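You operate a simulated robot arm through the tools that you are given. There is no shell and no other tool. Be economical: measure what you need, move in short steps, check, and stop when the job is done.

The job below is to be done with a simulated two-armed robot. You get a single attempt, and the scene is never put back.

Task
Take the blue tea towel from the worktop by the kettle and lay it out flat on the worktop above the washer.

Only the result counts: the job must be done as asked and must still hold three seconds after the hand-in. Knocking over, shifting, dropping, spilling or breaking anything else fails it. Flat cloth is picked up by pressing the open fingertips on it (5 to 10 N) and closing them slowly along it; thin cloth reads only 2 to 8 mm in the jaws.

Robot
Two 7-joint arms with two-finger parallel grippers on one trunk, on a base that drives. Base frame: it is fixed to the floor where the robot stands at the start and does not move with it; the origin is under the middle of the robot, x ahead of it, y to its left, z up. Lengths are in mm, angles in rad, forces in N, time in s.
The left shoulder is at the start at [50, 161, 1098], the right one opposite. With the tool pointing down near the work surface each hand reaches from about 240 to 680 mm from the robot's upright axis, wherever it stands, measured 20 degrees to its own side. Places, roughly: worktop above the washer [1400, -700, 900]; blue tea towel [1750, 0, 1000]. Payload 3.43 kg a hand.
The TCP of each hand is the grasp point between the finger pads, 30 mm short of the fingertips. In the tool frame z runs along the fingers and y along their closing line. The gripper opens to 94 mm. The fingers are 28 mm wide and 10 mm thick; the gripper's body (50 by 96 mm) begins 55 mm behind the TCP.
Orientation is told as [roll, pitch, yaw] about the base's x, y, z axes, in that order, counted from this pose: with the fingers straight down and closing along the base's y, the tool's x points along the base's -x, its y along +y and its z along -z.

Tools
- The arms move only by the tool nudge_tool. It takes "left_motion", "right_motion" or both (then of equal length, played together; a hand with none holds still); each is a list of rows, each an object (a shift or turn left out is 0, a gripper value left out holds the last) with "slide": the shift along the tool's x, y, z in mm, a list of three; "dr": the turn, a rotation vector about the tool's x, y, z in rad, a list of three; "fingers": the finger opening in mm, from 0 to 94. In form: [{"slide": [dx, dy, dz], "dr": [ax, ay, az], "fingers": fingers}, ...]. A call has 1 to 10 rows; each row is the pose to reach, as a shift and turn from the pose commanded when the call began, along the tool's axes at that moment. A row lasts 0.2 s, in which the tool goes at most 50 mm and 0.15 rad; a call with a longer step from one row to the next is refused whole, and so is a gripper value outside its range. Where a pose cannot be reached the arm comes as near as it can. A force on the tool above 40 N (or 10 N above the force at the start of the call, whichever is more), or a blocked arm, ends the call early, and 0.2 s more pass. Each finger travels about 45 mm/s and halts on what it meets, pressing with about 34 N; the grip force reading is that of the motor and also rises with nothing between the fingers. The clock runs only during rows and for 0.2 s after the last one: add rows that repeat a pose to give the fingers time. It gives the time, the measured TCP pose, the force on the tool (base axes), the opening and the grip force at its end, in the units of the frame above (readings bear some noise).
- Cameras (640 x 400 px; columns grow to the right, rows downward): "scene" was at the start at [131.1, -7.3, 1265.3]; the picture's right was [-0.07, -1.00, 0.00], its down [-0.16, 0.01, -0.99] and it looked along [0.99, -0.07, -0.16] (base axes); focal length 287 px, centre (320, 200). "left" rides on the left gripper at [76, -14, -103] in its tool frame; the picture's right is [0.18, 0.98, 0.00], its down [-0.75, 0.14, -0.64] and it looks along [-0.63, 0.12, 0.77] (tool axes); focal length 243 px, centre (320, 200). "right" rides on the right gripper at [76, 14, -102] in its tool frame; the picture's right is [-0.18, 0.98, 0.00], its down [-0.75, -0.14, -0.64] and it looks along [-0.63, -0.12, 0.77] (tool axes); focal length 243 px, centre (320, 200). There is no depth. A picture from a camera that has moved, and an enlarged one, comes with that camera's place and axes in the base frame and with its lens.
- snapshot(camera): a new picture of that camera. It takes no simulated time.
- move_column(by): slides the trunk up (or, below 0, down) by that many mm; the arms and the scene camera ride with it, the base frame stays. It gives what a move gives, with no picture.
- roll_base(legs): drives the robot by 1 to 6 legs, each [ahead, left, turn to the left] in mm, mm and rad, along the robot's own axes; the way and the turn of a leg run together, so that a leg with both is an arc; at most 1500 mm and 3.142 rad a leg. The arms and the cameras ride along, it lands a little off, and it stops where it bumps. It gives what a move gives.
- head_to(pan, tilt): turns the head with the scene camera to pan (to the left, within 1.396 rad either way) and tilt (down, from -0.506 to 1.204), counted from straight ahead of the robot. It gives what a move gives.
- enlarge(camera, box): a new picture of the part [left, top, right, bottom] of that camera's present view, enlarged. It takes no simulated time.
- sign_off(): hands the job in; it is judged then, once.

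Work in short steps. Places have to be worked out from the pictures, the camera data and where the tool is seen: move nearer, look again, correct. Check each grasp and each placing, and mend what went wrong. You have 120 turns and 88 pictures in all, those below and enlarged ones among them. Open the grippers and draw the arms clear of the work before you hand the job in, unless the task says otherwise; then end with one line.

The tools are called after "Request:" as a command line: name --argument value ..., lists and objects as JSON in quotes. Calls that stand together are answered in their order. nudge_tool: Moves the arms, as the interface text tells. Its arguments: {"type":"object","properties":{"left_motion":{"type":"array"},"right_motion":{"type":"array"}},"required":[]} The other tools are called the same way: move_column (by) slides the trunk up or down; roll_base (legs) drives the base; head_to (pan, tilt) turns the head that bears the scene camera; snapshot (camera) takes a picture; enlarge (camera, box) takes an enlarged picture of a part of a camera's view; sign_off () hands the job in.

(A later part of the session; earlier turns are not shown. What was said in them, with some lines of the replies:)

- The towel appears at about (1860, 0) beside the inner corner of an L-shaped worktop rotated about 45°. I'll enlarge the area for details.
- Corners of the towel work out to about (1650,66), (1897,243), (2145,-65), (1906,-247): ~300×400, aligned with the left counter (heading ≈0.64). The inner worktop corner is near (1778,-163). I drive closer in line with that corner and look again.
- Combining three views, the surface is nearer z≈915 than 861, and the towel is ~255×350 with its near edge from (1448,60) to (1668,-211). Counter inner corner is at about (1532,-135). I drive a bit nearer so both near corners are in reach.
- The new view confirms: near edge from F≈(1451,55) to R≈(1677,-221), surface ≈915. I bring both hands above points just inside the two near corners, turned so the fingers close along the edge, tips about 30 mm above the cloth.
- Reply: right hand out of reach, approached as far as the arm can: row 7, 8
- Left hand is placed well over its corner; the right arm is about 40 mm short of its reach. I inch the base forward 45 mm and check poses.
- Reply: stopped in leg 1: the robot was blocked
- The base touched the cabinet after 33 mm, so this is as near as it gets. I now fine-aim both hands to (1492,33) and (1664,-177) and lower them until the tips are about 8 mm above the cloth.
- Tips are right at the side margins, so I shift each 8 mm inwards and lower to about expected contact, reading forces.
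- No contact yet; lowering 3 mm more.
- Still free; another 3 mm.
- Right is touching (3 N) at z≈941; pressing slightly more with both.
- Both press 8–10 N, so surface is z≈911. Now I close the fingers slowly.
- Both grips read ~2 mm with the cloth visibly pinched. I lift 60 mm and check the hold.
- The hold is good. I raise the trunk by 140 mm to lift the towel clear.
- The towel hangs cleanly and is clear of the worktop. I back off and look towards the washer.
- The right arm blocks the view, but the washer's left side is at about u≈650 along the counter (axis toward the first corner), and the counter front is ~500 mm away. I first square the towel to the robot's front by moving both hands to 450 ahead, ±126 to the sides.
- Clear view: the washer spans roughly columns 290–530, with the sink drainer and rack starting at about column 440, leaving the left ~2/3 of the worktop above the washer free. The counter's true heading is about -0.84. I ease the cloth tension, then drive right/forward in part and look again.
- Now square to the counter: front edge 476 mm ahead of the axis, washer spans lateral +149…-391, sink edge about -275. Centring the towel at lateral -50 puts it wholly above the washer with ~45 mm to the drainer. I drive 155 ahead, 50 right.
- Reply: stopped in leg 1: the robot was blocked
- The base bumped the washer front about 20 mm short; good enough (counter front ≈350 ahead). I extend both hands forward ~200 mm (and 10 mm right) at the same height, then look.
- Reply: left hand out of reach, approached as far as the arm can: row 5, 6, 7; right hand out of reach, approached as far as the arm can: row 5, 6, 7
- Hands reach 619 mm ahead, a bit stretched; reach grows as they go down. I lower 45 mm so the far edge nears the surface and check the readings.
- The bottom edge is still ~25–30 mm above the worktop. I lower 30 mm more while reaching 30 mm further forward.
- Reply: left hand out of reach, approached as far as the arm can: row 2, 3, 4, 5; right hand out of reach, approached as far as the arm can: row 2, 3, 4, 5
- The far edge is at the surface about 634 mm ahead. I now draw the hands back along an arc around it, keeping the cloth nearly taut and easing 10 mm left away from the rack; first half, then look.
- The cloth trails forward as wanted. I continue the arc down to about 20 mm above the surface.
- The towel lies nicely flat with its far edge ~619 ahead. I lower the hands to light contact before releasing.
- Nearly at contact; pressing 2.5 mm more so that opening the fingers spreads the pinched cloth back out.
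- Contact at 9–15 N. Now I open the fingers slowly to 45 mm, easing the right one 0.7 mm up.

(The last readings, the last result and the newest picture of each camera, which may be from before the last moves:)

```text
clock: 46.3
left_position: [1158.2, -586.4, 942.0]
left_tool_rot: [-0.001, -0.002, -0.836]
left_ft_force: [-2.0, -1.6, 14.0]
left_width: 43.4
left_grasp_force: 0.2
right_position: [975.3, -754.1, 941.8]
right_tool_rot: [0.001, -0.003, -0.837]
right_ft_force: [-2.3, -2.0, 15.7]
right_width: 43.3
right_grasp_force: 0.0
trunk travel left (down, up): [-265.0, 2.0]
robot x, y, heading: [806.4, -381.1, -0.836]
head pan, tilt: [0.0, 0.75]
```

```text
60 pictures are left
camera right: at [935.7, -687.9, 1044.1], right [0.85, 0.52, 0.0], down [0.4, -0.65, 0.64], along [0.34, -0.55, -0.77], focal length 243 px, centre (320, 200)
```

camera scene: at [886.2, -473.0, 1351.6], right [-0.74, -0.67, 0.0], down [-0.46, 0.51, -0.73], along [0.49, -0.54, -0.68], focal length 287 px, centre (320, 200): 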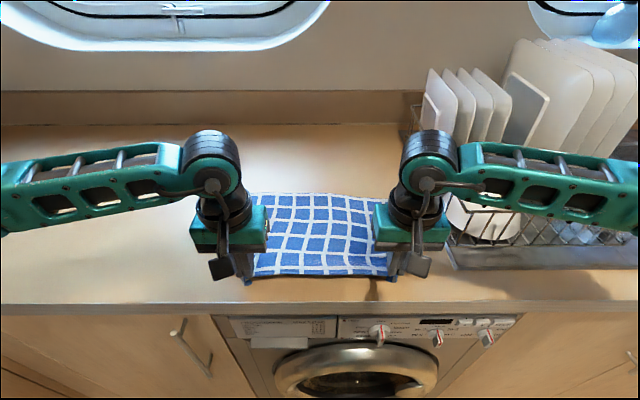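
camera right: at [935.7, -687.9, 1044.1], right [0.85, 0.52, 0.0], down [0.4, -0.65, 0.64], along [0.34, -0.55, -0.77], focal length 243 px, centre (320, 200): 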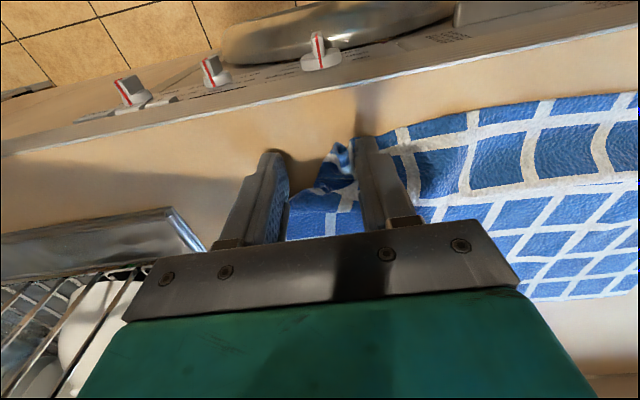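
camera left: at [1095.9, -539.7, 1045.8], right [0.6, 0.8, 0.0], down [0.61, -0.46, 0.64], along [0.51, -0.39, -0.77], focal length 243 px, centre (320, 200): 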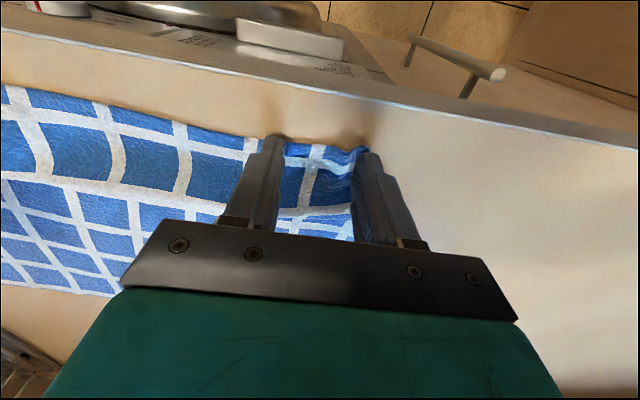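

Left flattened well; right still has a small rumple at the corner. I raise both hands 60 mm and inspect.

Request:
nudge_tool --left_motion '[{"slide": [0, 0, -10]}, {"slide": [0, 0, -30]}, {"slide": [0, 0, -60]}, {"slide": [0, 0, -60]}]' --right_motion '[{"slide": [0, 0, -10]}, {"slide": [0, 0, -30]}, {"slide": [0, 0, -60]}, {"slide": [0, 0, -60]}]'

Request:
snapshot --camera "left"

Request:
snapshot --camera "right"

```text
clock: 47.3
left_position: [1160.0, -586.6, 1000.6]
left_tool_rot: [-0.002, 0.003, -0.833]
left_ft_force: [0.6, -0.2, -0.2]
left_width: 45.0
left_grasp_force: 0.0
right_position: [975.1, -754.8, 999.1]
right_tool_rot: [0.0, 0.002, -0.836]
right_ft_force: [-0.2, -0.6, 0.6]
right_width: 45.1
right_grasp_force: 0.1
trunk travel left (down, up): [-265.0, 2.0]
robot x, y, heading: [808.2, -379.5, -0.836]
head pan, tilt: [0.0, 0.75]
```

```text
59 pictures are left
camera left: at [1097.3, -539.8, 1104.9], right [0.6, 0.8, 0.0], down [0.61, -0.46, 0.64], along [0.51, -0.39, -0.77], focal length 243 px, centre (320, 200)
```

left: 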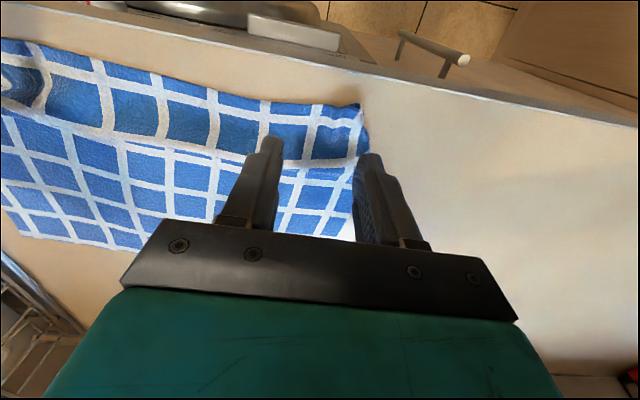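

```text
58 pictures are left
camera right: at [937.8, -688.3, 1102.7], right [0.85, 0.52, 0.0], down [0.4, -0.66, 0.64], along [0.33, -0.55, -0.77], focal length 243 px, centre (320, 200)
```

right: 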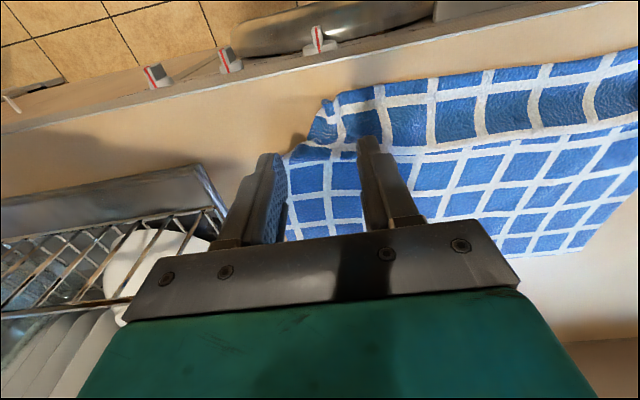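

There's a low ridge parallel to the near edge. I lift the hands clear and view from the head.

Request:
nudge_tool --left_motion '[{"slide": [0, 0, -40]}, {"slide": [0, 0, -80]}, {"slide": [20, 30, -110]}, {"slide": [40, 60, -140]}, {"slide": [60, 90, -140]}, {"slide": [80, 110, -140]}, {"slide": [80, 110, -140]}]' --right_motion '[{"slide": [0, 0, -40]}, {"slide": [0, 0, -80]}, {"slide": [20, -10, -110]}, {"slide": [40, -30, -140]}, {"slide": [60, -50, -160]}, {"slide": [80, -70, -160]}, {"slide": [80, -70, -160]}]'

Request:
head_to --pan 0 --tilt 0.95

Request:
snapshot --camera "scene"

```text
clock: 48.9
left_position: [1188.9, -452.6, 1142.3]
left_tool_rot: [0.0, 0.001, -0.836]
left_ft_force: [0.0, 0.1, -0.5]
left_width: 44.9
left_grasp_force: 0.0
right_position: [872.4, -742.5, 1162.2]
right_tool_rot: [0.001, 0.001, -0.838]
right_ft_force: [-0.4, -0.1, 0.1]
right_width: 44.9
right_grasp_force: 0.1
trunk travel left (down, up): [-265.0, 2.0]
robot x, y, heading: [802.9, -381.0, -0.832]
head pan, tilt: [0.0, 0.75]
```

```text
clock: 49.6
left_position: [1187.6, -453.9, 1142.3]
left_tool_rot: [-0.002, 0.0, -0.836]
left_ft_force: [0.3, 0.6, 0.5]
left_width: 45.2
left_grasp_force: 0.0
right_position: [870.9, -744.8, 1162.6]
right_tool_rot: [0.002, 0.001, -0.838]
right_ft_force: [-0.3, 0.3, 0.6]
right_width: 45.2
right_grasp_force: 0.0
trunk travel left (down, up): [-265.0, 2.0]
robot x, y, heading: [804.3, -384.0, -0.832]
head pan, tilt: [0.0, 0.949]
```

```text
57 pictures are left
camera scene: at [879.5, -465.5, 1336.1], right [-0.74, -0.67, 0.0], down [-0.55, 0.6, -0.58], along [0.39, -0.43, -0.81], focal length 287 px, centre (320, 200)
```

scene: 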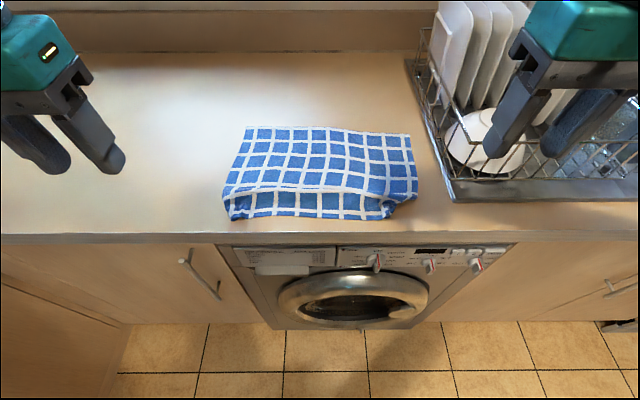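

Request:
enlarge --camera "scene" --box '[200, 110, 440, 260]'

```text
2.67 times, centred on (320, 185) of scene
camera zoom: at [879.5, -465.5, 1336.1], right [-0.74, -0.67, 0.0], down [-0.55, 0.6, -0.58], along [0.39, -0.43, -0.81], focal length 765 px, centre (320, 240)
```

zoom: 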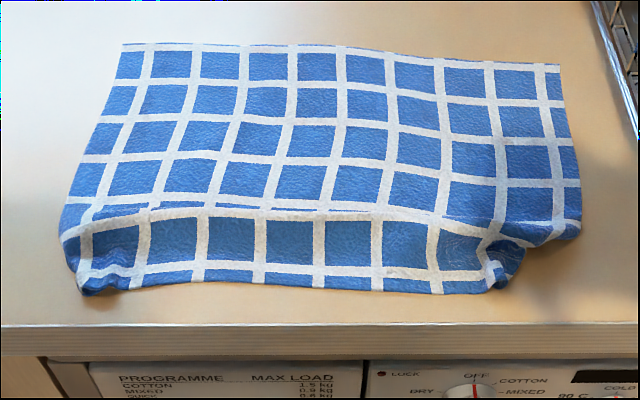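

The towel is spread but a ridge remains behind the near edge (about 20 mm excess on the left, 45 mm on the right) and the near right corner is tucked. I'll press on the two far corners and draw the cloth forward to pull it taut; first I move the hands above the far corners.

Request:
nudge_tool --left_motion '[{"slide": [-40, -15, 0]}, {"slide": [-80, -30, 0]}, {"slide": [-120, -45, 0]}, {"slide": [-160, -60, 0]}, {"slide": [-200, -75, 0]}, {"slide": [-240, -90, 15]}, {"slide": [-277, -101, 40]}, {"slide": [-277, -101, 80]}, {"slide": [-277, -101, 110]}, {"slide": [-277, -101, 110]}]' --right_motion '[{"slide": [-36, 20, 0]}, {"slide": [-72, 34, 0]}, {"slide": [-108, 34, 0]}, {"slide": [-144, 34, 0]}, {"slide": [-180, 34, 0]}, {"slide": [-216, 34, 15]}, {"slide": [-252, 34, 45]}, {"slide": [-252, 34, 90]}, {"slide": [-252, 34, 130]}, {"slide": [-252, 34, 130]}]'

Request:
snapshot --camera "scene"

Request:
snapshot --camera "right"

```text
clock: 51.8
left_position: [1297.7, -726.1, 1030.7]
left_tool_rot: [-0.002, 0.0, -0.835]
left_ft_force: [-1.1, 0.1, -0.7]
left_width: 45.0
left_grasp_force: 0.2
right_position: [1064.6, -907.2, 1030.9]
right_tool_rot: [-0.001, 0.0, -0.836]
right_ft_force: [0.6, -0.1, -0.6]
right_width: 44.7
right_grasp_force: 0.0
trunk travel left (down, up): [-265.0, 2.0]
robot x, y, heading: [804.4, -375.7, -0.832]
head pan, tilt: [0.0, 0.949]
```

```text
55 pictures are left
camera scene: at [879.2, -465.2, 1336.2], right [-0.74, -0.67, 0.0], down [-0.55, 0.6, -0.58], along [0.39, -0.43, -0.81], focal length 287 px, centre (320, 200)
```

scene: 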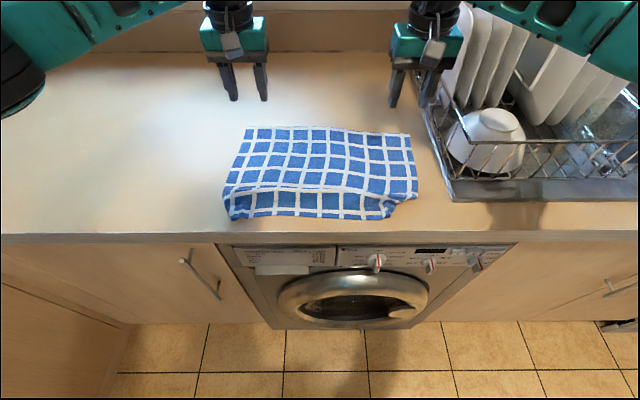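

```text
54 pictures are left
camera right: at [1026.7, -841.3, 1133.5], right [0.85, 0.52, 0.0], down [0.4, -0.65, 0.64], along [0.34, -0.55, -0.77], focal length 243 px, centre (320, 200)
```

right: 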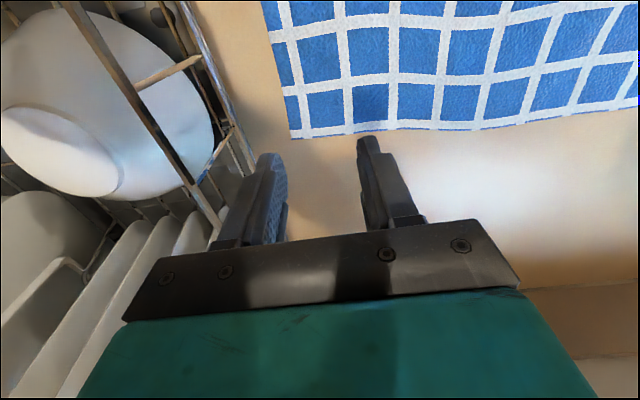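

Geometry checks: the far right corner is about 24 mm beyond and 33 mm outside the right fingertips. To keep clear of the rack I shift the right hand 25 mm inward, then lower both to just above the cloth.

Request:
nudge_tool --left_motion '[{"slide": [0, 0, 0]}, {"slide": [0, 0, 30]}, {"slide": [0, 0, 60]}, {"slide": [0, 0, 83]}, {"slide": [0, 0, 83]}]' --right_motion '[{"slide": [0, 25, 0]}, {"slide": [0, 25, 30]}, {"slide": [0, 25, 60]}, {"slide": [0, 25, 83]}, {"slide": [0, 25, 83]}]'

Request:
snapshot --camera "scene"

Request:
snapshot --camera "right"

```text
clock: 53.0
left_position: [1298.1, -726.9, 947.7]
left_tool_rot: [-0.002, 0.0, -0.834]
left_ft_force: [0.8, 0.5, 1.5]
left_width: 45.2
left_grasp_force: 0.0
right_position: [1084.6, -890.4, 947.0]
right_tool_rot: [0.002, -0.002, -0.836]
right_ft_force: [-0.4, 0.8, -1.2]
right_width: 45.1
right_grasp_force: 0.1
trunk travel left (down, up): [-265.0, 2.0]
robot x, y, heading: [807.3, -385.1, -0.838]
head pan, tilt: [0.0, 0.949]
```

```text
53 pictures are left
camera scene: at [879.3, -465.3, 1336.1], right [-0.74, -0.67, 0.0], down [-0.55, 0.6, -0.58], along [0.39, -0.43, -0.81], focal length 287 px, centre (320, 200)
```

scene: 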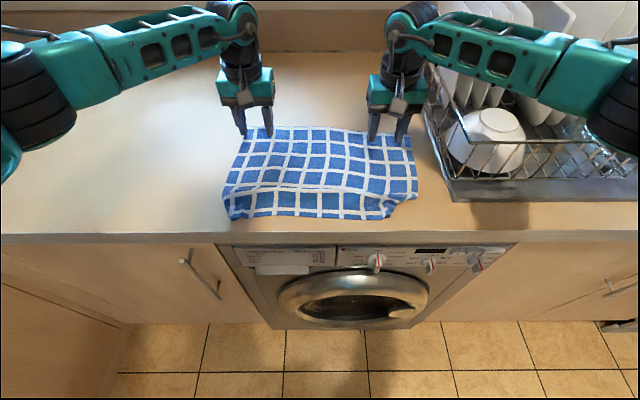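

```text
52 pictures are left
camera right: at [1046.4, -823.4, 1050.2], right [0.85, 0.52, 0.0], down [0.4, -0.65, 0.64], along [0.34, -0.55, -0.77], focal length 243 px, centre (320, 200)
```

right: 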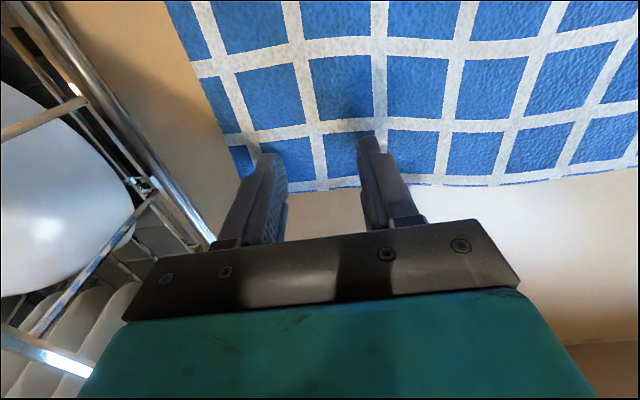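

Both tips sit just over the far corners and are clear of the rack. I press down ~5.5 mm.

Request:
nudge_tool --left_motion '[{"slide": [0, 0, 3]}, {"slide": [0, 0, 5.5]}, {"slide": [0, 0, 5.5]}]' --right_motion '[{"slide": [0, 0, 3]}, {"slide": [0, 0, 5.5]}, {"slide": [0, 0, 5.5]}]'

```text
clock: 53.8
left_position: [1298.7, -727.3, 941.1]
left_tool_rot: [-0.002, 0.0, -0.834]
left_ft_force: [-0.5, -0.2, -0.4]
left_width: 44.9
left_grasp_force: 0.1
right_position: [1083.8, -890.4, 942.2]
right_tool_rot: [-0.001, -0.001, -0.839]
right_ft_force: [0.2, -0.4, 0.0]
right_width: 45.2
right_grasp_force: 0.1
trunk travel left (down, up): [-265.0, 2.0]
robot x, y, heading: [805.0, -381.4, -0.833]
head pan, tilt: [0.0, 0.949]
```

Not touching yet; 2 mm more.

Request:
nudge_tool --left_motion '[{"slide": [0, 0, 1]}, {"slide": [0, 0, 2]}, {"slide": [0, 0, 2]}]' --right_motion '[{"slide": [0, 0, 1]}, {"slide": [0, 0, 2]}, {"slide": [0, 0, 2]}]'

```text
clock: 54.6
left_position: [1298.9, -725.8, 941.8]
left_tool_rot: [-0.003, -0.002, -0.834]
left_ft_force: [-0.2, -0.6, 3.1]
left_width: 44.7
left_grasp_force: 0.0
right_position: [1084.0, -890.1, 941.6]
right_tool_rot: [0.002, -0.001, -0.837]
right_ft_force: [2.5, 0.7, 4.9]
right_width: 44.9
right_grasp_force: 0.0
trunk travel left (down, up): [-265.0, 2.0]
robot x, y, heading: [803.2, -384.4, -0.835]
head pan, tilt: [0.0, 0.949]
```

Light contact (3–5 N). I press 1 mm more and draw the cloth forward: left 20 mm, right 40 mm.

Request:
nudge_tool --left_motion '[{"slide": [0, 0, 1.2]}, {"slide": [-3, 0, 1.2]}, {"slide": [-6, 0, 1.2]}, {"slide": [-9, 0, 1.2]}, {"slide": [-12, 0, 1.2]}, {"slide": [-15, 0, 1.2]}, {"slide": [-18, 0, 1.2]}, {"slide": [-20, 0, 1.2]}, {"slide": [-20, 0, 1.2]}]' --right_motion '[{"slide": [0, 0, 1.2]}, {"slide": [-6, 0, 1.2]}, {"slide": [-12, 0, 1.2]}, {"slide": [-18, 0, 1.2]}, {"slide": [-24, 0, 1.2]}, {"slide": [-30, 0, 1.2]}, {"slide": [-36, 0, 1.2]}, {"slide": [-40, 0, 1.2]}, {"slide": [-40, 0, 1.2]}]'

Request:
enlarge --camera "scene" --box '[200, 110, 440, 260]'

```text
clock: 56.6
left_position: [1312.8, -739.5, 940.7]
left_tool_rot: [-0.001, -0.001, -0.834]
left_ft_force: [0.0, -1.5, 3.6]
left_width: 44.9
left_grasp_force: 0.0
right_position: [1108.7, -918.7, 940.6]
right_tool_rot: [0.003, -0.002, -0.836]
right_ft_force: [-3.6, 2.9, 19.4]
right_width: 45.3
right_grasp_force: 0.1
trunk travel left (down, up): [-265.0, 2.0]
robot x, y, heading: [804.4, -382.6, -0.833]
head pan, tilt: [0.0, 0.949]
```

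```text
2.67 times, centred on (320, 185) of scene
camera zoom: at [877.7, -463.0, 1336.5], right [-0.74, -0.67, 0.0], down [-0.54, 0.6, -0.58], along [0.39, -0.43, -0.81], focal length 765 px, centre (320, 240)
```

zoom: 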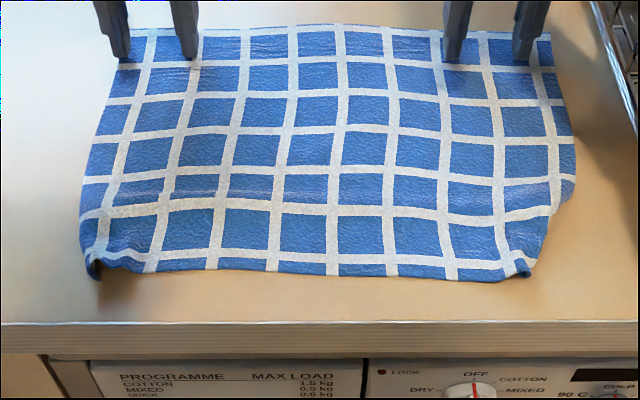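

The ridge is gone. Only the near corners are slightly curled. I lift the hands and bring them back above the near corners for a closer look.

Request:
nudge_tool --left_motion '[{"slide": [0, 0, -20]}, {"slide": [0, 0, -60]}, {"slide": [40, 0, -90]}, {"slide": [80, 0, -90]}, {"slide": [120, 0, -90]}, {"slide": [160, 0, -90]}, {"slide": [197, -10, -90]}, {"slide": [197, -10, -90]}]' --right_motion '[{"slide": [0, 0, -20]}, {"slide": [0, 0, -60]}, {"slide": [40, 5, -90]}, {"slide": [80, 10, -90]}, {"slide": [120, 15, -90]}, {"slide": [160, 15, -90]}, {"slide": [192, 15, -90]}, {"slide": [192, 15, -90]}]'

Request:
snapshot --camera "left"

Request:
snapshot --camera "right"

```text
refused: row 3 steps farther than a row can; nothing moved
```

```text
50 pictures are left
camera left: at [1249.2, -692.7, 1044.7], right [0.6, 0.8, 0.0], down [0.61, -0.46, 0.64], along [0.51, -0.39, -0.77], focal length 243 px, centre (320, 200)
```

left: 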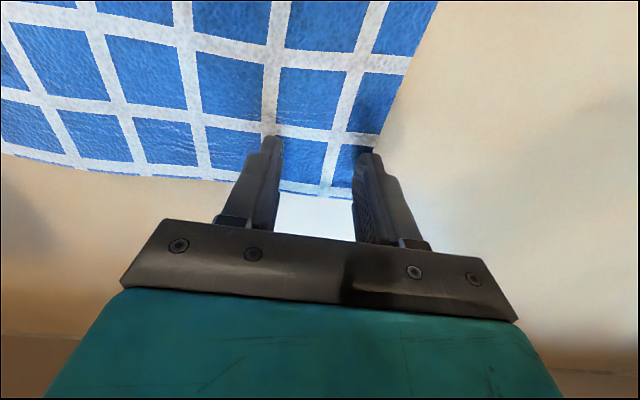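

```text
49 pictures are left
camera right: at [1070.7, -851.9, 1043.4], right [0.85, 0.52, 0.0], down [0.4, -0.65, 0.64], along [0.34, -0.55, -0.76], focal length 243 px, centre (320, 200)
```

right: 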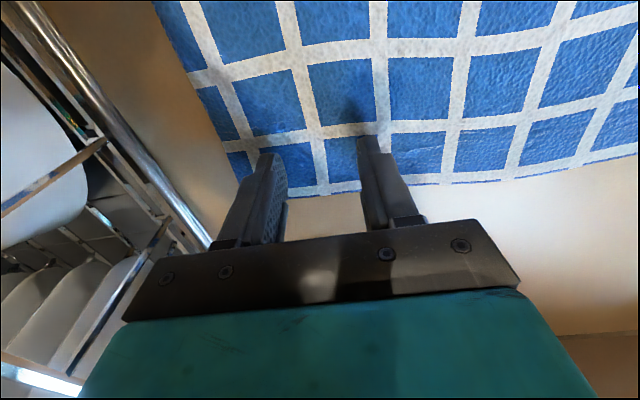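

One step was exactly too long; I resend with smaller steps.

Request:
nudge_tool --left_motion '[{"slide": [0, 0, -20]}, {"slide": [0, 0, -55]}, {"slide": [25, 0, -85]}, {"slide": [65, 0, -90]}, {"slide": [100, 0, -90]}, {"slide": [135, 0, -90]}, {"slide": [168, -5, -90]}, {"slide": [197, -10, -90]}, {"slide": [197, -10, -90]}]' --right_motion '[{"slide": [0, 0, -20]}, {"slide": [0, 0, -55]}, {"slide": [25, 5, -85]}, {"slide": [65, 10, -90]}, {"slide": [100, 15, -90]}, {"slide": [135, 15, -90]}, {"slide": [168, 15, -90]}, {"slide": [192, 15, -90]}, {"slide": [192, 15, -90]}]'

Request:
snapshot --camera "left"

Request:
snapshot --camera "right"

```text
clock: 58.6
left_position: [1173.4, -602.6, 1030.0]
left_tool_rot: [-0.002, 0.002, -0.836]
left_ft_force: [-0.1, -0.2, -0.2]
left_width: 45.1
left_grasp_force: 0.1
right_position: [992.2, -768.0, 1028.8]
right_tool_rot: [0.002, 0.0, -0.836]
right_ft_force: [0.5, 0.1, 0.0]
right_width: 45.1
right_grasp_force: 0.0
trunk travel left (down, up): [-265.0, 2.0]
robot x, y, heading: [800.6, -379.6, -0.832]
head pan, tilt: [0.0, 0.949]
```

```text
48 pictures are left
camera left: at [1111.2, -555.3, 1133.8], right [0.6, 0.8, 0.0], down [0.61, -0.46, 0.64], along [0.51, -0.39, -0.77], focal length 243 px, centre (320, 200)
```

left: 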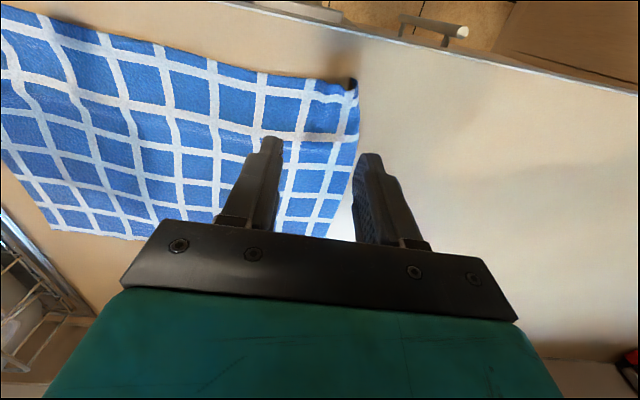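

```text
47 pictures are left
camera right: at [954.0, -701.2, 1131.1], right [0.85, 0.52, 0.0], down [0.4, -0.65, 0.64], along [0.34, -0.55, -0.77], focal length 243 px, centre (320, 200)
```

right: 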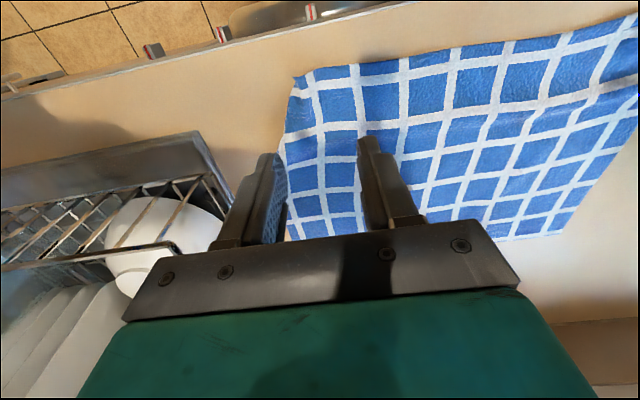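

The towel is nearly flat; its near edge is still ~50 mm narrow from ripples. I'll press just inside the near corners and draw them outward. First lower to just above the cloth.

Request:
nudge_tool --left_motion '[{"slide": [10, -2, 25]}, {"slide": [10, -2, 55]}, {"slide": [10, -2, 80]}, {"slide": [10, -2, 88]}, {"slide": [10, -2, 88]}]' --right_motion '[{"slide": [10, 13, 25]}, {"slide": [10, 13, 55]}, {"slide": [10, 13, 80]}, {"slide": [10, 13, 87]}, {"slide": [10, 13, 87]}]'

```text
clock: 59.8
left_position: [1164.0, -597.1, 942.7]
left_tool_rot: [-0.002, -0.002, -0.833]
left_ft_force: [0.5, 0.5, 1.6]
left_width: 45.2
left_grasp_force: 0.0
right_position: [995.8, -752.1, 943.9]
right_tool_rot: [0.002, -0.001, -0.836]
right_ft_force: [-1.1, 1.5, 4.6]
right_width: 45.3
right_grasp_force: 0.0
trunk travel left (down, up): [-265.0, 2.0]
robot x, y, heading: [806.5, -377.3, -0.831]
head pan, tilt: [0.0, 0.949]
```

Right touches lightly; I press to ~8 N on both and draw outward (left 28 mm, right 32 mm) and 4 mm back.

Request:
nudge_tool --left_motion '[{"slide": [0, 0, 2.5]}, {"slide": [0, 4, 2.5]}, {"slide": [1, 8, 2.5]}, {"slide": [2, 12, 2.5]}, {"slide": [3, 16, 2.5]}, {"slide": [4, 20, 2.5]}, {"slide": [4, 24, 2.5]}, {"slide": [4, 28, 2.5]}, {"slide": [4, 28, 2.5]}]' --right_motion '[{"slide": [0, 0, 1.7]}, {"slide": [0, -4, 1.7]}, {"slide": [1, -8, 1.7]}, {"slide": [2, -13, 1.7]}, {"slide": [3, -18, 1.7]}, {"slide": [4, -23, 1.7]}, {"slide": [4, -28, 1.7]}, {"slide": [4, -32, 1.7]}, {"slide": [4, -32, 1.7]}]'

Request:
snapshot --camera "left"

Request:
snapshot --camera "right"

```text
clock: 61.8
left_position: [1180.4, -575.7, 942.8]
left_tool_rot: [-0.003, -0.004, -0.836]
left_ft_force: [-10.0, -7.9, 26.9]
left_width: 37.6
left_grasp_force: 0.2
right_position: [967.4, -769.4, 941.8]
right_tool_rot: [0.004, -0.004, -0.835]
right_ft_force: [5.6, 4.6, 9.2]
right_width: 48.5
right_grasp_force: 3.0
trunk travel left (down, up): [-265.0, 2.0]
robot x, y, heading: [806.4, -380.0, -0.836]
head pan, tilt: [0.0, 0.949]
```

```text
46 pictures are left
camera left: at [1118.1, -527.6, 1045.0], right [0.61, 0.8, 0.0], down [0.61, -0.46, 0.64], along [0.51, -0.39, -0.76], focal length 243 px, centre (320, 200)
```

left: 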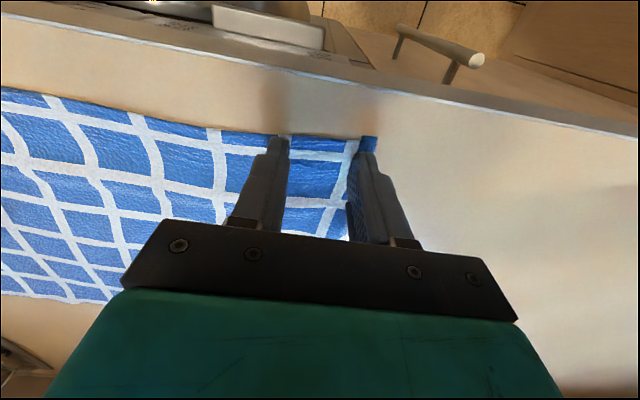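

```text
45 pictures are left
camera right: at [928.2, -702.5, 1043.6], right [0.85, 0.52, 0.0], down [0.4, -0.65, 0.64], along [0.34, -0.55, -0.77], focal length 243 px, centre (320, 200)
```

right: 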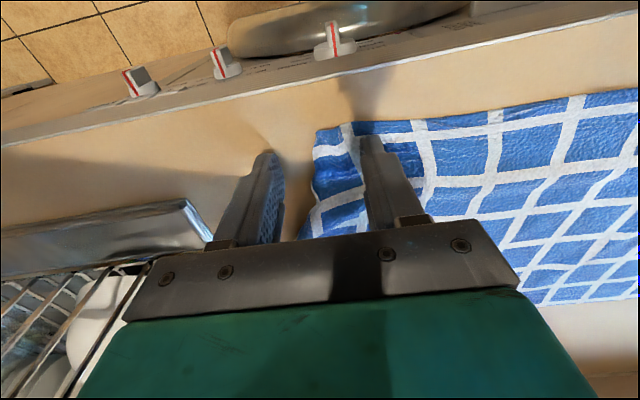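

The left spread well; the right partly slipped. I lift both straight up and check from the head.

Request:
nudge_tool --left_motion '[{"slide": [0, 0, -10]}, {"slide": [0, 0, -40]}, {"slide": [0, 10, -80]}, {"slide": [0, 50, -110]}, {"slide": [15, 90, -120]}, {"slide": [30, 120, -120]}, {"slide": [30, 120, -120]}]' --right_motion '[{"slide": [0, 0, -10]}, {"slide": [0, 0, -40]}, {"slide": [0, 0, -80]}, {"slide": [0, 0, -120]}, {"slide": [35, 0, -140]}, {"slide": [75, 0, -140]}, {"slide": [75, 0, -140]}]'

Request:
enlarge --camera "scene" --box '[200, 110, 440, 260]'

```text
clock: 63.4
left_position: [1251.4, -471.9, 1058.9]
left_tool_rot: [-0.002, 0.0, -0.835]
left_ft_force: [0.2, 0.1, -0.4]
left_width: 44.8
left_grasp_force: 0.0
right_position: [917.0, -714.0, 1080.2]
right_tool_rot: [0.003, 0.0, -0.837]
right_ft_force: [0.1, 0.2, -0.2]
right_width: 44.8
right_grasp_force: 0.1
trunk travel left (down, up): [-265.0, 2.0]
robot x, y, heading: [804.2, -378.9, -0.835]
head pan, tilt: [0.0, 0.949]
```

```text
2.67 times, centred on (320, 185) of scene
camera zoom: at [879.5, -465.8, 1336.0], right [-0.74, -0.67, 0.0], down [-0.55, 0.6, -0.58], along [0.39, -0.43, -0.81], focal length 765 px, centre (320, 240)
```

zoom: 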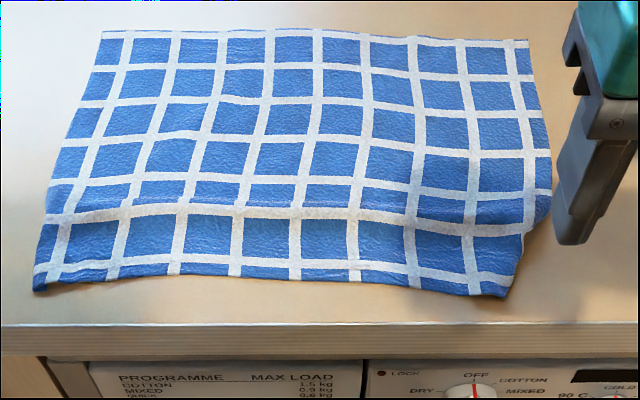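

Left near corner is flat; the right near corner is still drawn in ~40 mm. I reposition the right hand inside that corner with a narrower opening, just above the cloth.

Request:
nudge_tool --right_motion '[{"slide": [-25, 15, 0], "fingers": 25}, {"slide": [-50, 35, 0]}, {"slide": [-71, 50, 15]}, {"slide": [-71, 50, 55]}, {"slide": [-71, 50, 95]}, {"slide": [-71, 50, 130]}, {"slide": [-71, 50, 137]}, {"slide": [-71, 50, 137]}]'

Request:
snapshot --camera "right"

```text
clock: 65.2
left_position: [1250.4, -472.2, 1058.5]
left_tool_rot: [-0.001, -0.001, -0.834]
left_ft_force: [-0.2, 0.2, -0.7]
left_width: 45.3
left_grasp_force: 0.1
right_position: [1003.2, -733.0, 940.8]
right_tool_rot: [0.001, 0.0, -0.836]
right_ft_force: [0.3, 0.5, 1.3]
right_width: 25.0
right_grasp_force: 0.2
trunk travel left (down, up): [-265.0, 2.0]
robot x, y, heading: [806.6, -382.8, -0.833]
head pan, tilt: [0.0, 0.949]
```

```text
43 pictures are left
camera right: at [964.4, -666.4, 1044.9], right [0.85, 0.52, 0.0], down [0.4, -0.65, 0.64], along [0.34, -0.55, -0.77], focal length 243 px, centre (320, 200)
```

right: 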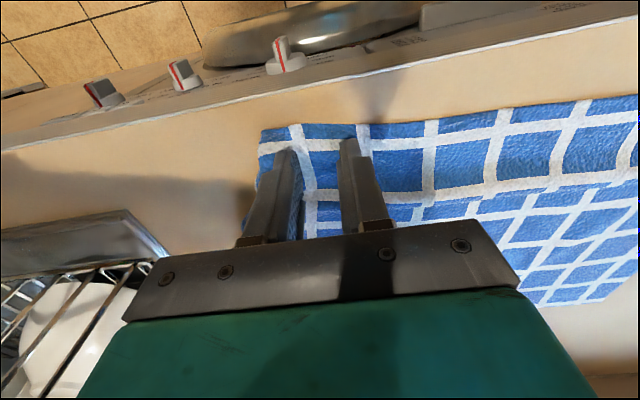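

Tips sit well within the corner. I press ~2.5 mm and draw the corner 38 mm to the right.

Request:
nudge_tool --right_motion '[{"slide": [0, 0, 1.5]}, {"slide": [0, 0, 2.8]}, {"slide": [0, -5, 2.8]}, {"slide": [0, -10, 2.8]}, {"slide": [0, -15, 2.8]}, {"slide": [0, -21, 2.8]}, {"slide": [0, -27, 2.8]}, {"slide": [0, -33, 2.8]}, {"slide": [0, -38, 2.8]}, {"slide": [0, -38, 2.8]}]'

Request:
snapshot --camera "right"

Request:
enlarge --camera "scene" --box '[200, 110, 440, 260]'

```text
clock: 67.4
left_position: [1250.5, -470.9, 1058.8]
left_tool_rot: [-0.002, 0.0, -0.834]
left_ft_force: [-0.5, 0.5, 0.8]
left_width: 44.9
left_grasp_force: 0.1
right_position: [974.6, -757.8, 940.6]
right_tool_rot: [0.002, -0.004, -0.836]
right_ft_force: [2.4, 1.5, 17.7]
right_width: 23.0
right_grasp_force: 0.0
trunk travel left (down, up): [-265.0, 2.0]
robot x, y, heading: [803.1, -379.8, -0.834]
head pan, tilt: [0.0, 0.949]
```

```text
42 pictures are left
camera right: at [936.3, -690.7, 1044.3], right [0.85, 0.52, 0.0], down [0.4, -0.65, 0.64], along [0.34, -0.55, -0.77], focal length 243 px, centre (320, 200)
```

right: 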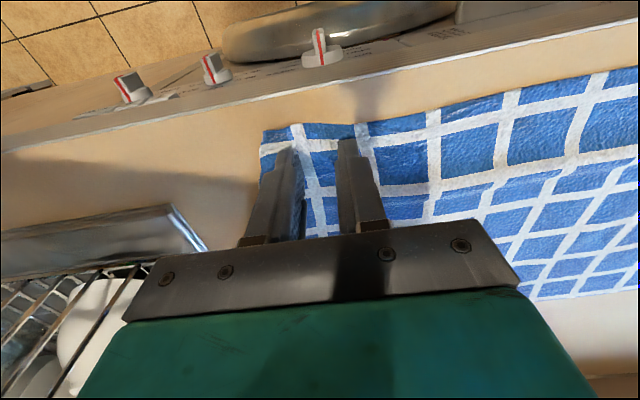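

```text
2.67 times, centred on (320, 185) of scene
camera zoom: at [879.3, -464.1, 1336.3], right [-0.74, -0.67, 0.0], down [-0.55, 0.6, -0.58], along [0.39, -0.43, -0.81], focal length 765 px, centre (320, 240)
```

zoom: 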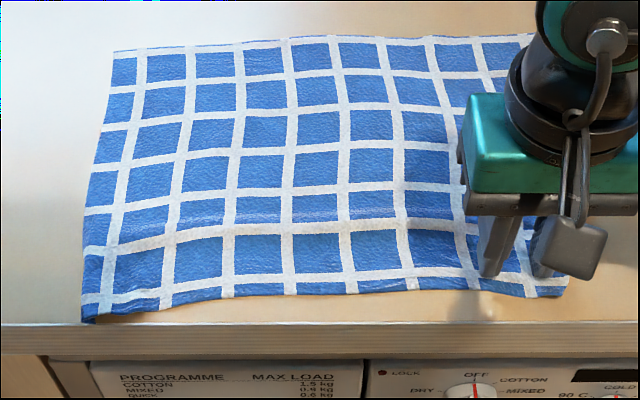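

The near edge is now spread to full width. The left near corner is close to the counter's front edge, so I'll lift and draw the whole towel forward a little from the far corners again.

Request:
nudge_tool --left_motion '[{"slide": [0, 0, 0]}, {"slide": [0, 0, 0]}, {"slide": [-25, -20, 0]}, {"slide": [-55, -50, 0]}, {"slide": [-85, -80, 0]}, {"slide": [-120, -105, 0]}, {"slide": [-150, -123, 0]}, {"slide": [-167, -133, 30]}, {"slide": [-167, -133, 60]}, {"slide": [-167, -133, 60]}]' --right_motion '[{"slide": [0, 0, -15]}, {"slide": [0, 0, -50]}, {"slide": [-25, 0, -80]}, {"slide": [-65, 0, -80]}, {"slide": [-105, 0, -80]}, {"slide": [-140, 0, -80]}, {"slide": [-170, 0, -80]}, {"slide": [-180, 0, -80], "fingers": 45}, {"slide": [-180, 0, -60]}, {"slide": [-180, 0, -60]}]'

Request:
snapshot --camera "scene"

```text
clock: 69.6
left_position: [1265.4, -684.5, 999.2]
left_tool_rot: [-0.002, -0.001, -0.835]
left_ft_force: [0.7, -0.1, 0.4]
left_width: 45.4
left_grasp_force: 0.0
right_position: [1094.5, -893.8, 1001.2]
right_tool_rot: [0.002, 0.0, -0.836]
right_ft_force: [0.5, 0.7, 1.4]
right_width: 44.9
right_grasp_force: 0.2
trunk travel left (down, up): [-265.0, 2.0]
robot x, y, heading: [801.9, -380.8, -0.835]
head pan, tilt: [0.0, 0.949]
```

```text
40 pictures are left
camera scene: at [879.3, -465.4, 1336.1], right [-0.74, -0.67, 0.0], down [-0.55, 0.6, -0.58], along [0.39, -0.43, -0.81], focal length 287 px, centre (320, 200)
```

scene: 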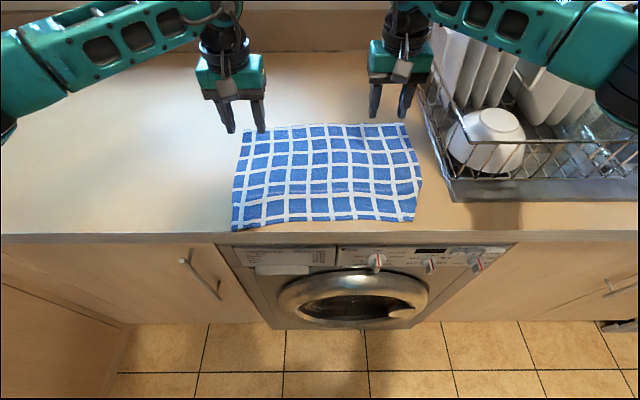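

The towel is now well spread. I move the left hand 50 mm forward and lower both onto the far region.

Request:
nudge_tool --left_motion '[{"slide": [-25, 0, 0]}, {"slide": [-50, 0, 10]}, {"slide": [-50, 0, 35]}, {"slide": [-50, 0, 56]}, {"slide": [-50, 0, 59]}, {"slide": [-50, 0, 59]}]' --right_motion '[{"slide": [-6, 0, 0]}, {"slide": [-12, 0, 10]}, {"slide": [-12, 0, 35]}, {"slide": [-12, 0, 57]}, {"slide": [-12, 0, 61]}, {"slide": [-12, 0, 61]}]'

```text
clock: 71.0
left_position: [1298.7, -721.8, 941.2]
left_tool_rot: [-0.001, 0.0, -0.835]
left_ft_force: [2.1, -0.4, 6.9]
left_width: 45.0
left_grasp_force: 0.0
right_position: [1102.9, -900.3, 941.7]
right_tool_rot: [0.002, -0.001, -0.838]
right_ft_force: [-0.5, -0.9, 7.1]
right_width: 44.9
right_grasp_force: 0.0
trunk travel left (down, up): [-265.0, 2.0]
robot x, y, heading: [804.7, -379.6, -0.831]
head pan, tilt: [0.0, 0.949]
```

Both press 7 N. I draw forward: left 28 mm, right 20 mm.

Request:
nudge_tool --left_motion '[{"slide": [0, 0, 0.7]}, {"slide": [-5, 0, 0.7]}, {"slide": [-10, 0, 0.7]}, {"slide": [-15, 0, 0.7]}, {"slide": [-20, 0, 0.7]}, {"slide": [-24, 0, 0.7]}, {"slide": [-28, 0, 0.7]}, {"slide": [-28, 0, 0.7]}]' --right_motion '[{"slide": [0, 0, 0.7]}, {"slide": [-4, 0, 0.7]}, {"slide": [-8, 0, 0.7]}, {"slide": [-12, 0, 0.7]}, {"slide": [-15, 0, 0.7]}, {"slide": [-18, 0, 0.7]}, {"slide": [-20, 0, 0.7]}, {"slide": [-20, 0, 0.7]}]'

Request:
enlarge --camera "scene" --box '[200, 110, 440, 260]'

```text
clock: 72.8
left_position: [1315.5, -741.5, 941.8]
left_tool_rot: [-0.001, -0.001, -0.834]
left_ft_force: [-0.9, 0.6, 4.7]
left_width: 45.0
left_grasp_force: 0.2
right_position: [1115.9, -914.4, 941.3]
right_tool_rot: [0.003, -0.003, -0.837]
right_ft_force: [-3.5, 2.4, 19.4]
right_width: 45.1
right_grasp_force: 0.1
trunk travel left (down, up): [-265.0, 2.0]
robot x, y, heading: [804.6, -381.8, -0.837]
head pan, tilt: [0.0, 0.949]
```

```text
2.67 times, centred on (320, 185) of scene
camera zoom: at [877.6, -463.1, 1336.5], right [-0.74, -0.67, 0.0], down [-0.54, 0.6, -0.58], along [0.39, -0.43, -0.81], focal length 765 px, centre (320, 240)
```

zoom: 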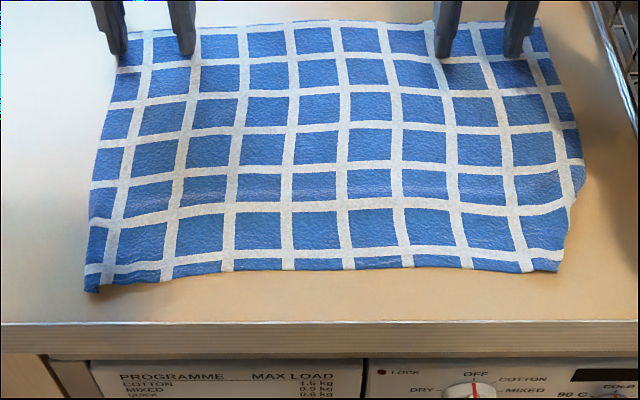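

The towel is flat, ~30–50 mm inside the front edge and clear of the rack. I lift both hands straight up and draw them back.

Request:
nudge_tool --left_motion '[{"slide": [0, 0, -10]}, {"slide": [0, 0, -40]}, {"slide": [0, 0, -85]}, {"slide": [0, 0, -130]}, {"slide": [35, 0, -155]}, {"slide": [80, 0, -165]}, {"slide": [125, 0, -165]}, {"slide": [170, 0, -165]}, {"slide": [215, 0, -165]}, {"slide": [240, 0, -165]}]' --right_motion '[{"slide": [0, 0, -10]}, {"slide": [0, 0, -40]}, {"slide": [0, 0, -85]}, {"slide": [0, 0, -130]}, {"slide": [35, 0, -155]}, {"slide": [80, 0, -165]}, {"slide": [125, 0, -165]}, {"slide": [170, 0, -165]}, {"slide": [215, 0, -165]}, {"slide": [240, 0, -165]}]'

Request:
roll_base --legs '[[-250, 0, 0]]'

Request:
head_to --pan 0 --tilt 0.7

Request:
snapshot --camera "scene"

```text
clock: 75.0
left_position: [1157.1, -563.7, 1105.0]
left_tool_rot: [-0.002, 0.0, -0.834]
left_ft_force: [-0.4, -0.1, 0.2]
left_width: 45.1
left_grasp_force: 0.0
right_position: [956.4, -737.2, 1106.6]
right_tool_rot: [0.003, 0.002, -0.839]
right_ft_force: [0.0, -0.5, 0.1]
right_width: 45.2
right_grasp_force: 0.0
trunk travel left (down, up): [-265.0, 2.0]
robot x, y, heading: [801.9, -378.8, -0.833]
head pan, tilt: [0.0, 0.949]
```

```text
clock: 76.8
left_position: [990.7, -377.6, 1104.2]
left_tool_rot: [-0.003, -0.001, -0.828]
left_ft_force: [0.1, -0.3, 0.3]
left_width: 45.0
left_grasp_force: 0.1
right_position: [792.7, -552.0, 1105.9]
right_tool_rot: [0.0, -0.002, -0.83]
right_ft_force: [0.1, 0.1, -0.3]
right_width: 45.1
right_grasp_force: 0.0
trunk travel left (down, up): [-265.0, 2.0]
robot x, y, heading: [640.9, -196.3, -0.825]
head pan, tilt: [0.0, 0.949]
```

```text
clock: 77.6
left_position: [990.8, -379.5, 1103.9]
left_tool_rot: [-0.003, 0.001, -0.828]
left_ft_force: [-0.6, -0.1, 0.0]
left_width: 44.8
left_grasp_force: 0.1
right_position: [791.0, -552.6, 1105.6]
right_tool_rot: [0.002, 0.0, -0.829]
right_ft_force: [-0.5, -0.1, -0.4]
right_width: 45.0
right_grasp_force: 0.1
trunk travel left (down, up): [-265.0, 2.0]
robot x, y, heading: [636.1, -199.4, -0.827]
head pan, tilt: [0.0, 0.7]
```

```text
38 pictures are left
camera scene: at [720.9, -290.5, 1355.8], right [-0.74, -0.68, 0.0], down [-0.44, 0.47, -0.76], along [0.52, -0.56, -0.64], focal length 287 px, centre (320, 200)
```

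scene: 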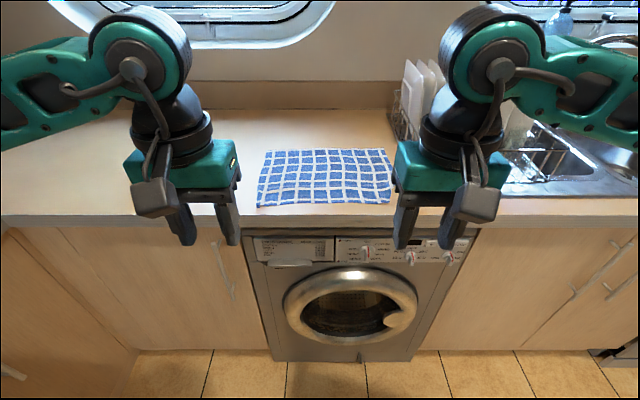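

The towel lies flat above the washer, hands are clear, rack and other items undisturbed. I open the grippers fully before handing in.

Request:
nudge_tool --left_motion '[{"fingers": 70}, {"fingers": 94}, {"fingers": 94}, {"fingers": 94}]' --right_motion '[{"fingers": 70}, {"fingers": 94}, {"fingers": 94}, {"fingers": 94}]'

Request:
sign_off

```text
clock: 78.6
left_position: [991.8, -378.3, 1103.8]
left_tool_rot: [-0.003, 0.0, -0.826]
left_ft_force: [0.5, 0.5, 1.0]
left_width: 94.1
left_grasp_force: 0.1
right_position: [792.1, -552.2, 1106.7]
right_tool_rot: [0.001, 0.001, -0.828]
right_ft_force: [-0.2, 0.0, 0.8]
right_width: 94.0
right_grasp_force: 0.0
trunk travel left (down, up): [-265.0, 2.0]
robot x, y, heading: [636.4, -200.1, -0.83]
head pan, tilt: [0.0, 0.7]
```

```text
The job is handed in.
```

The blue tea towel is laid out flat on the worktop above the washer, apart from slight waviness near its front edge; nothing else looked disturbed in the last picture, and the job is handed in with both grippers open and clear.
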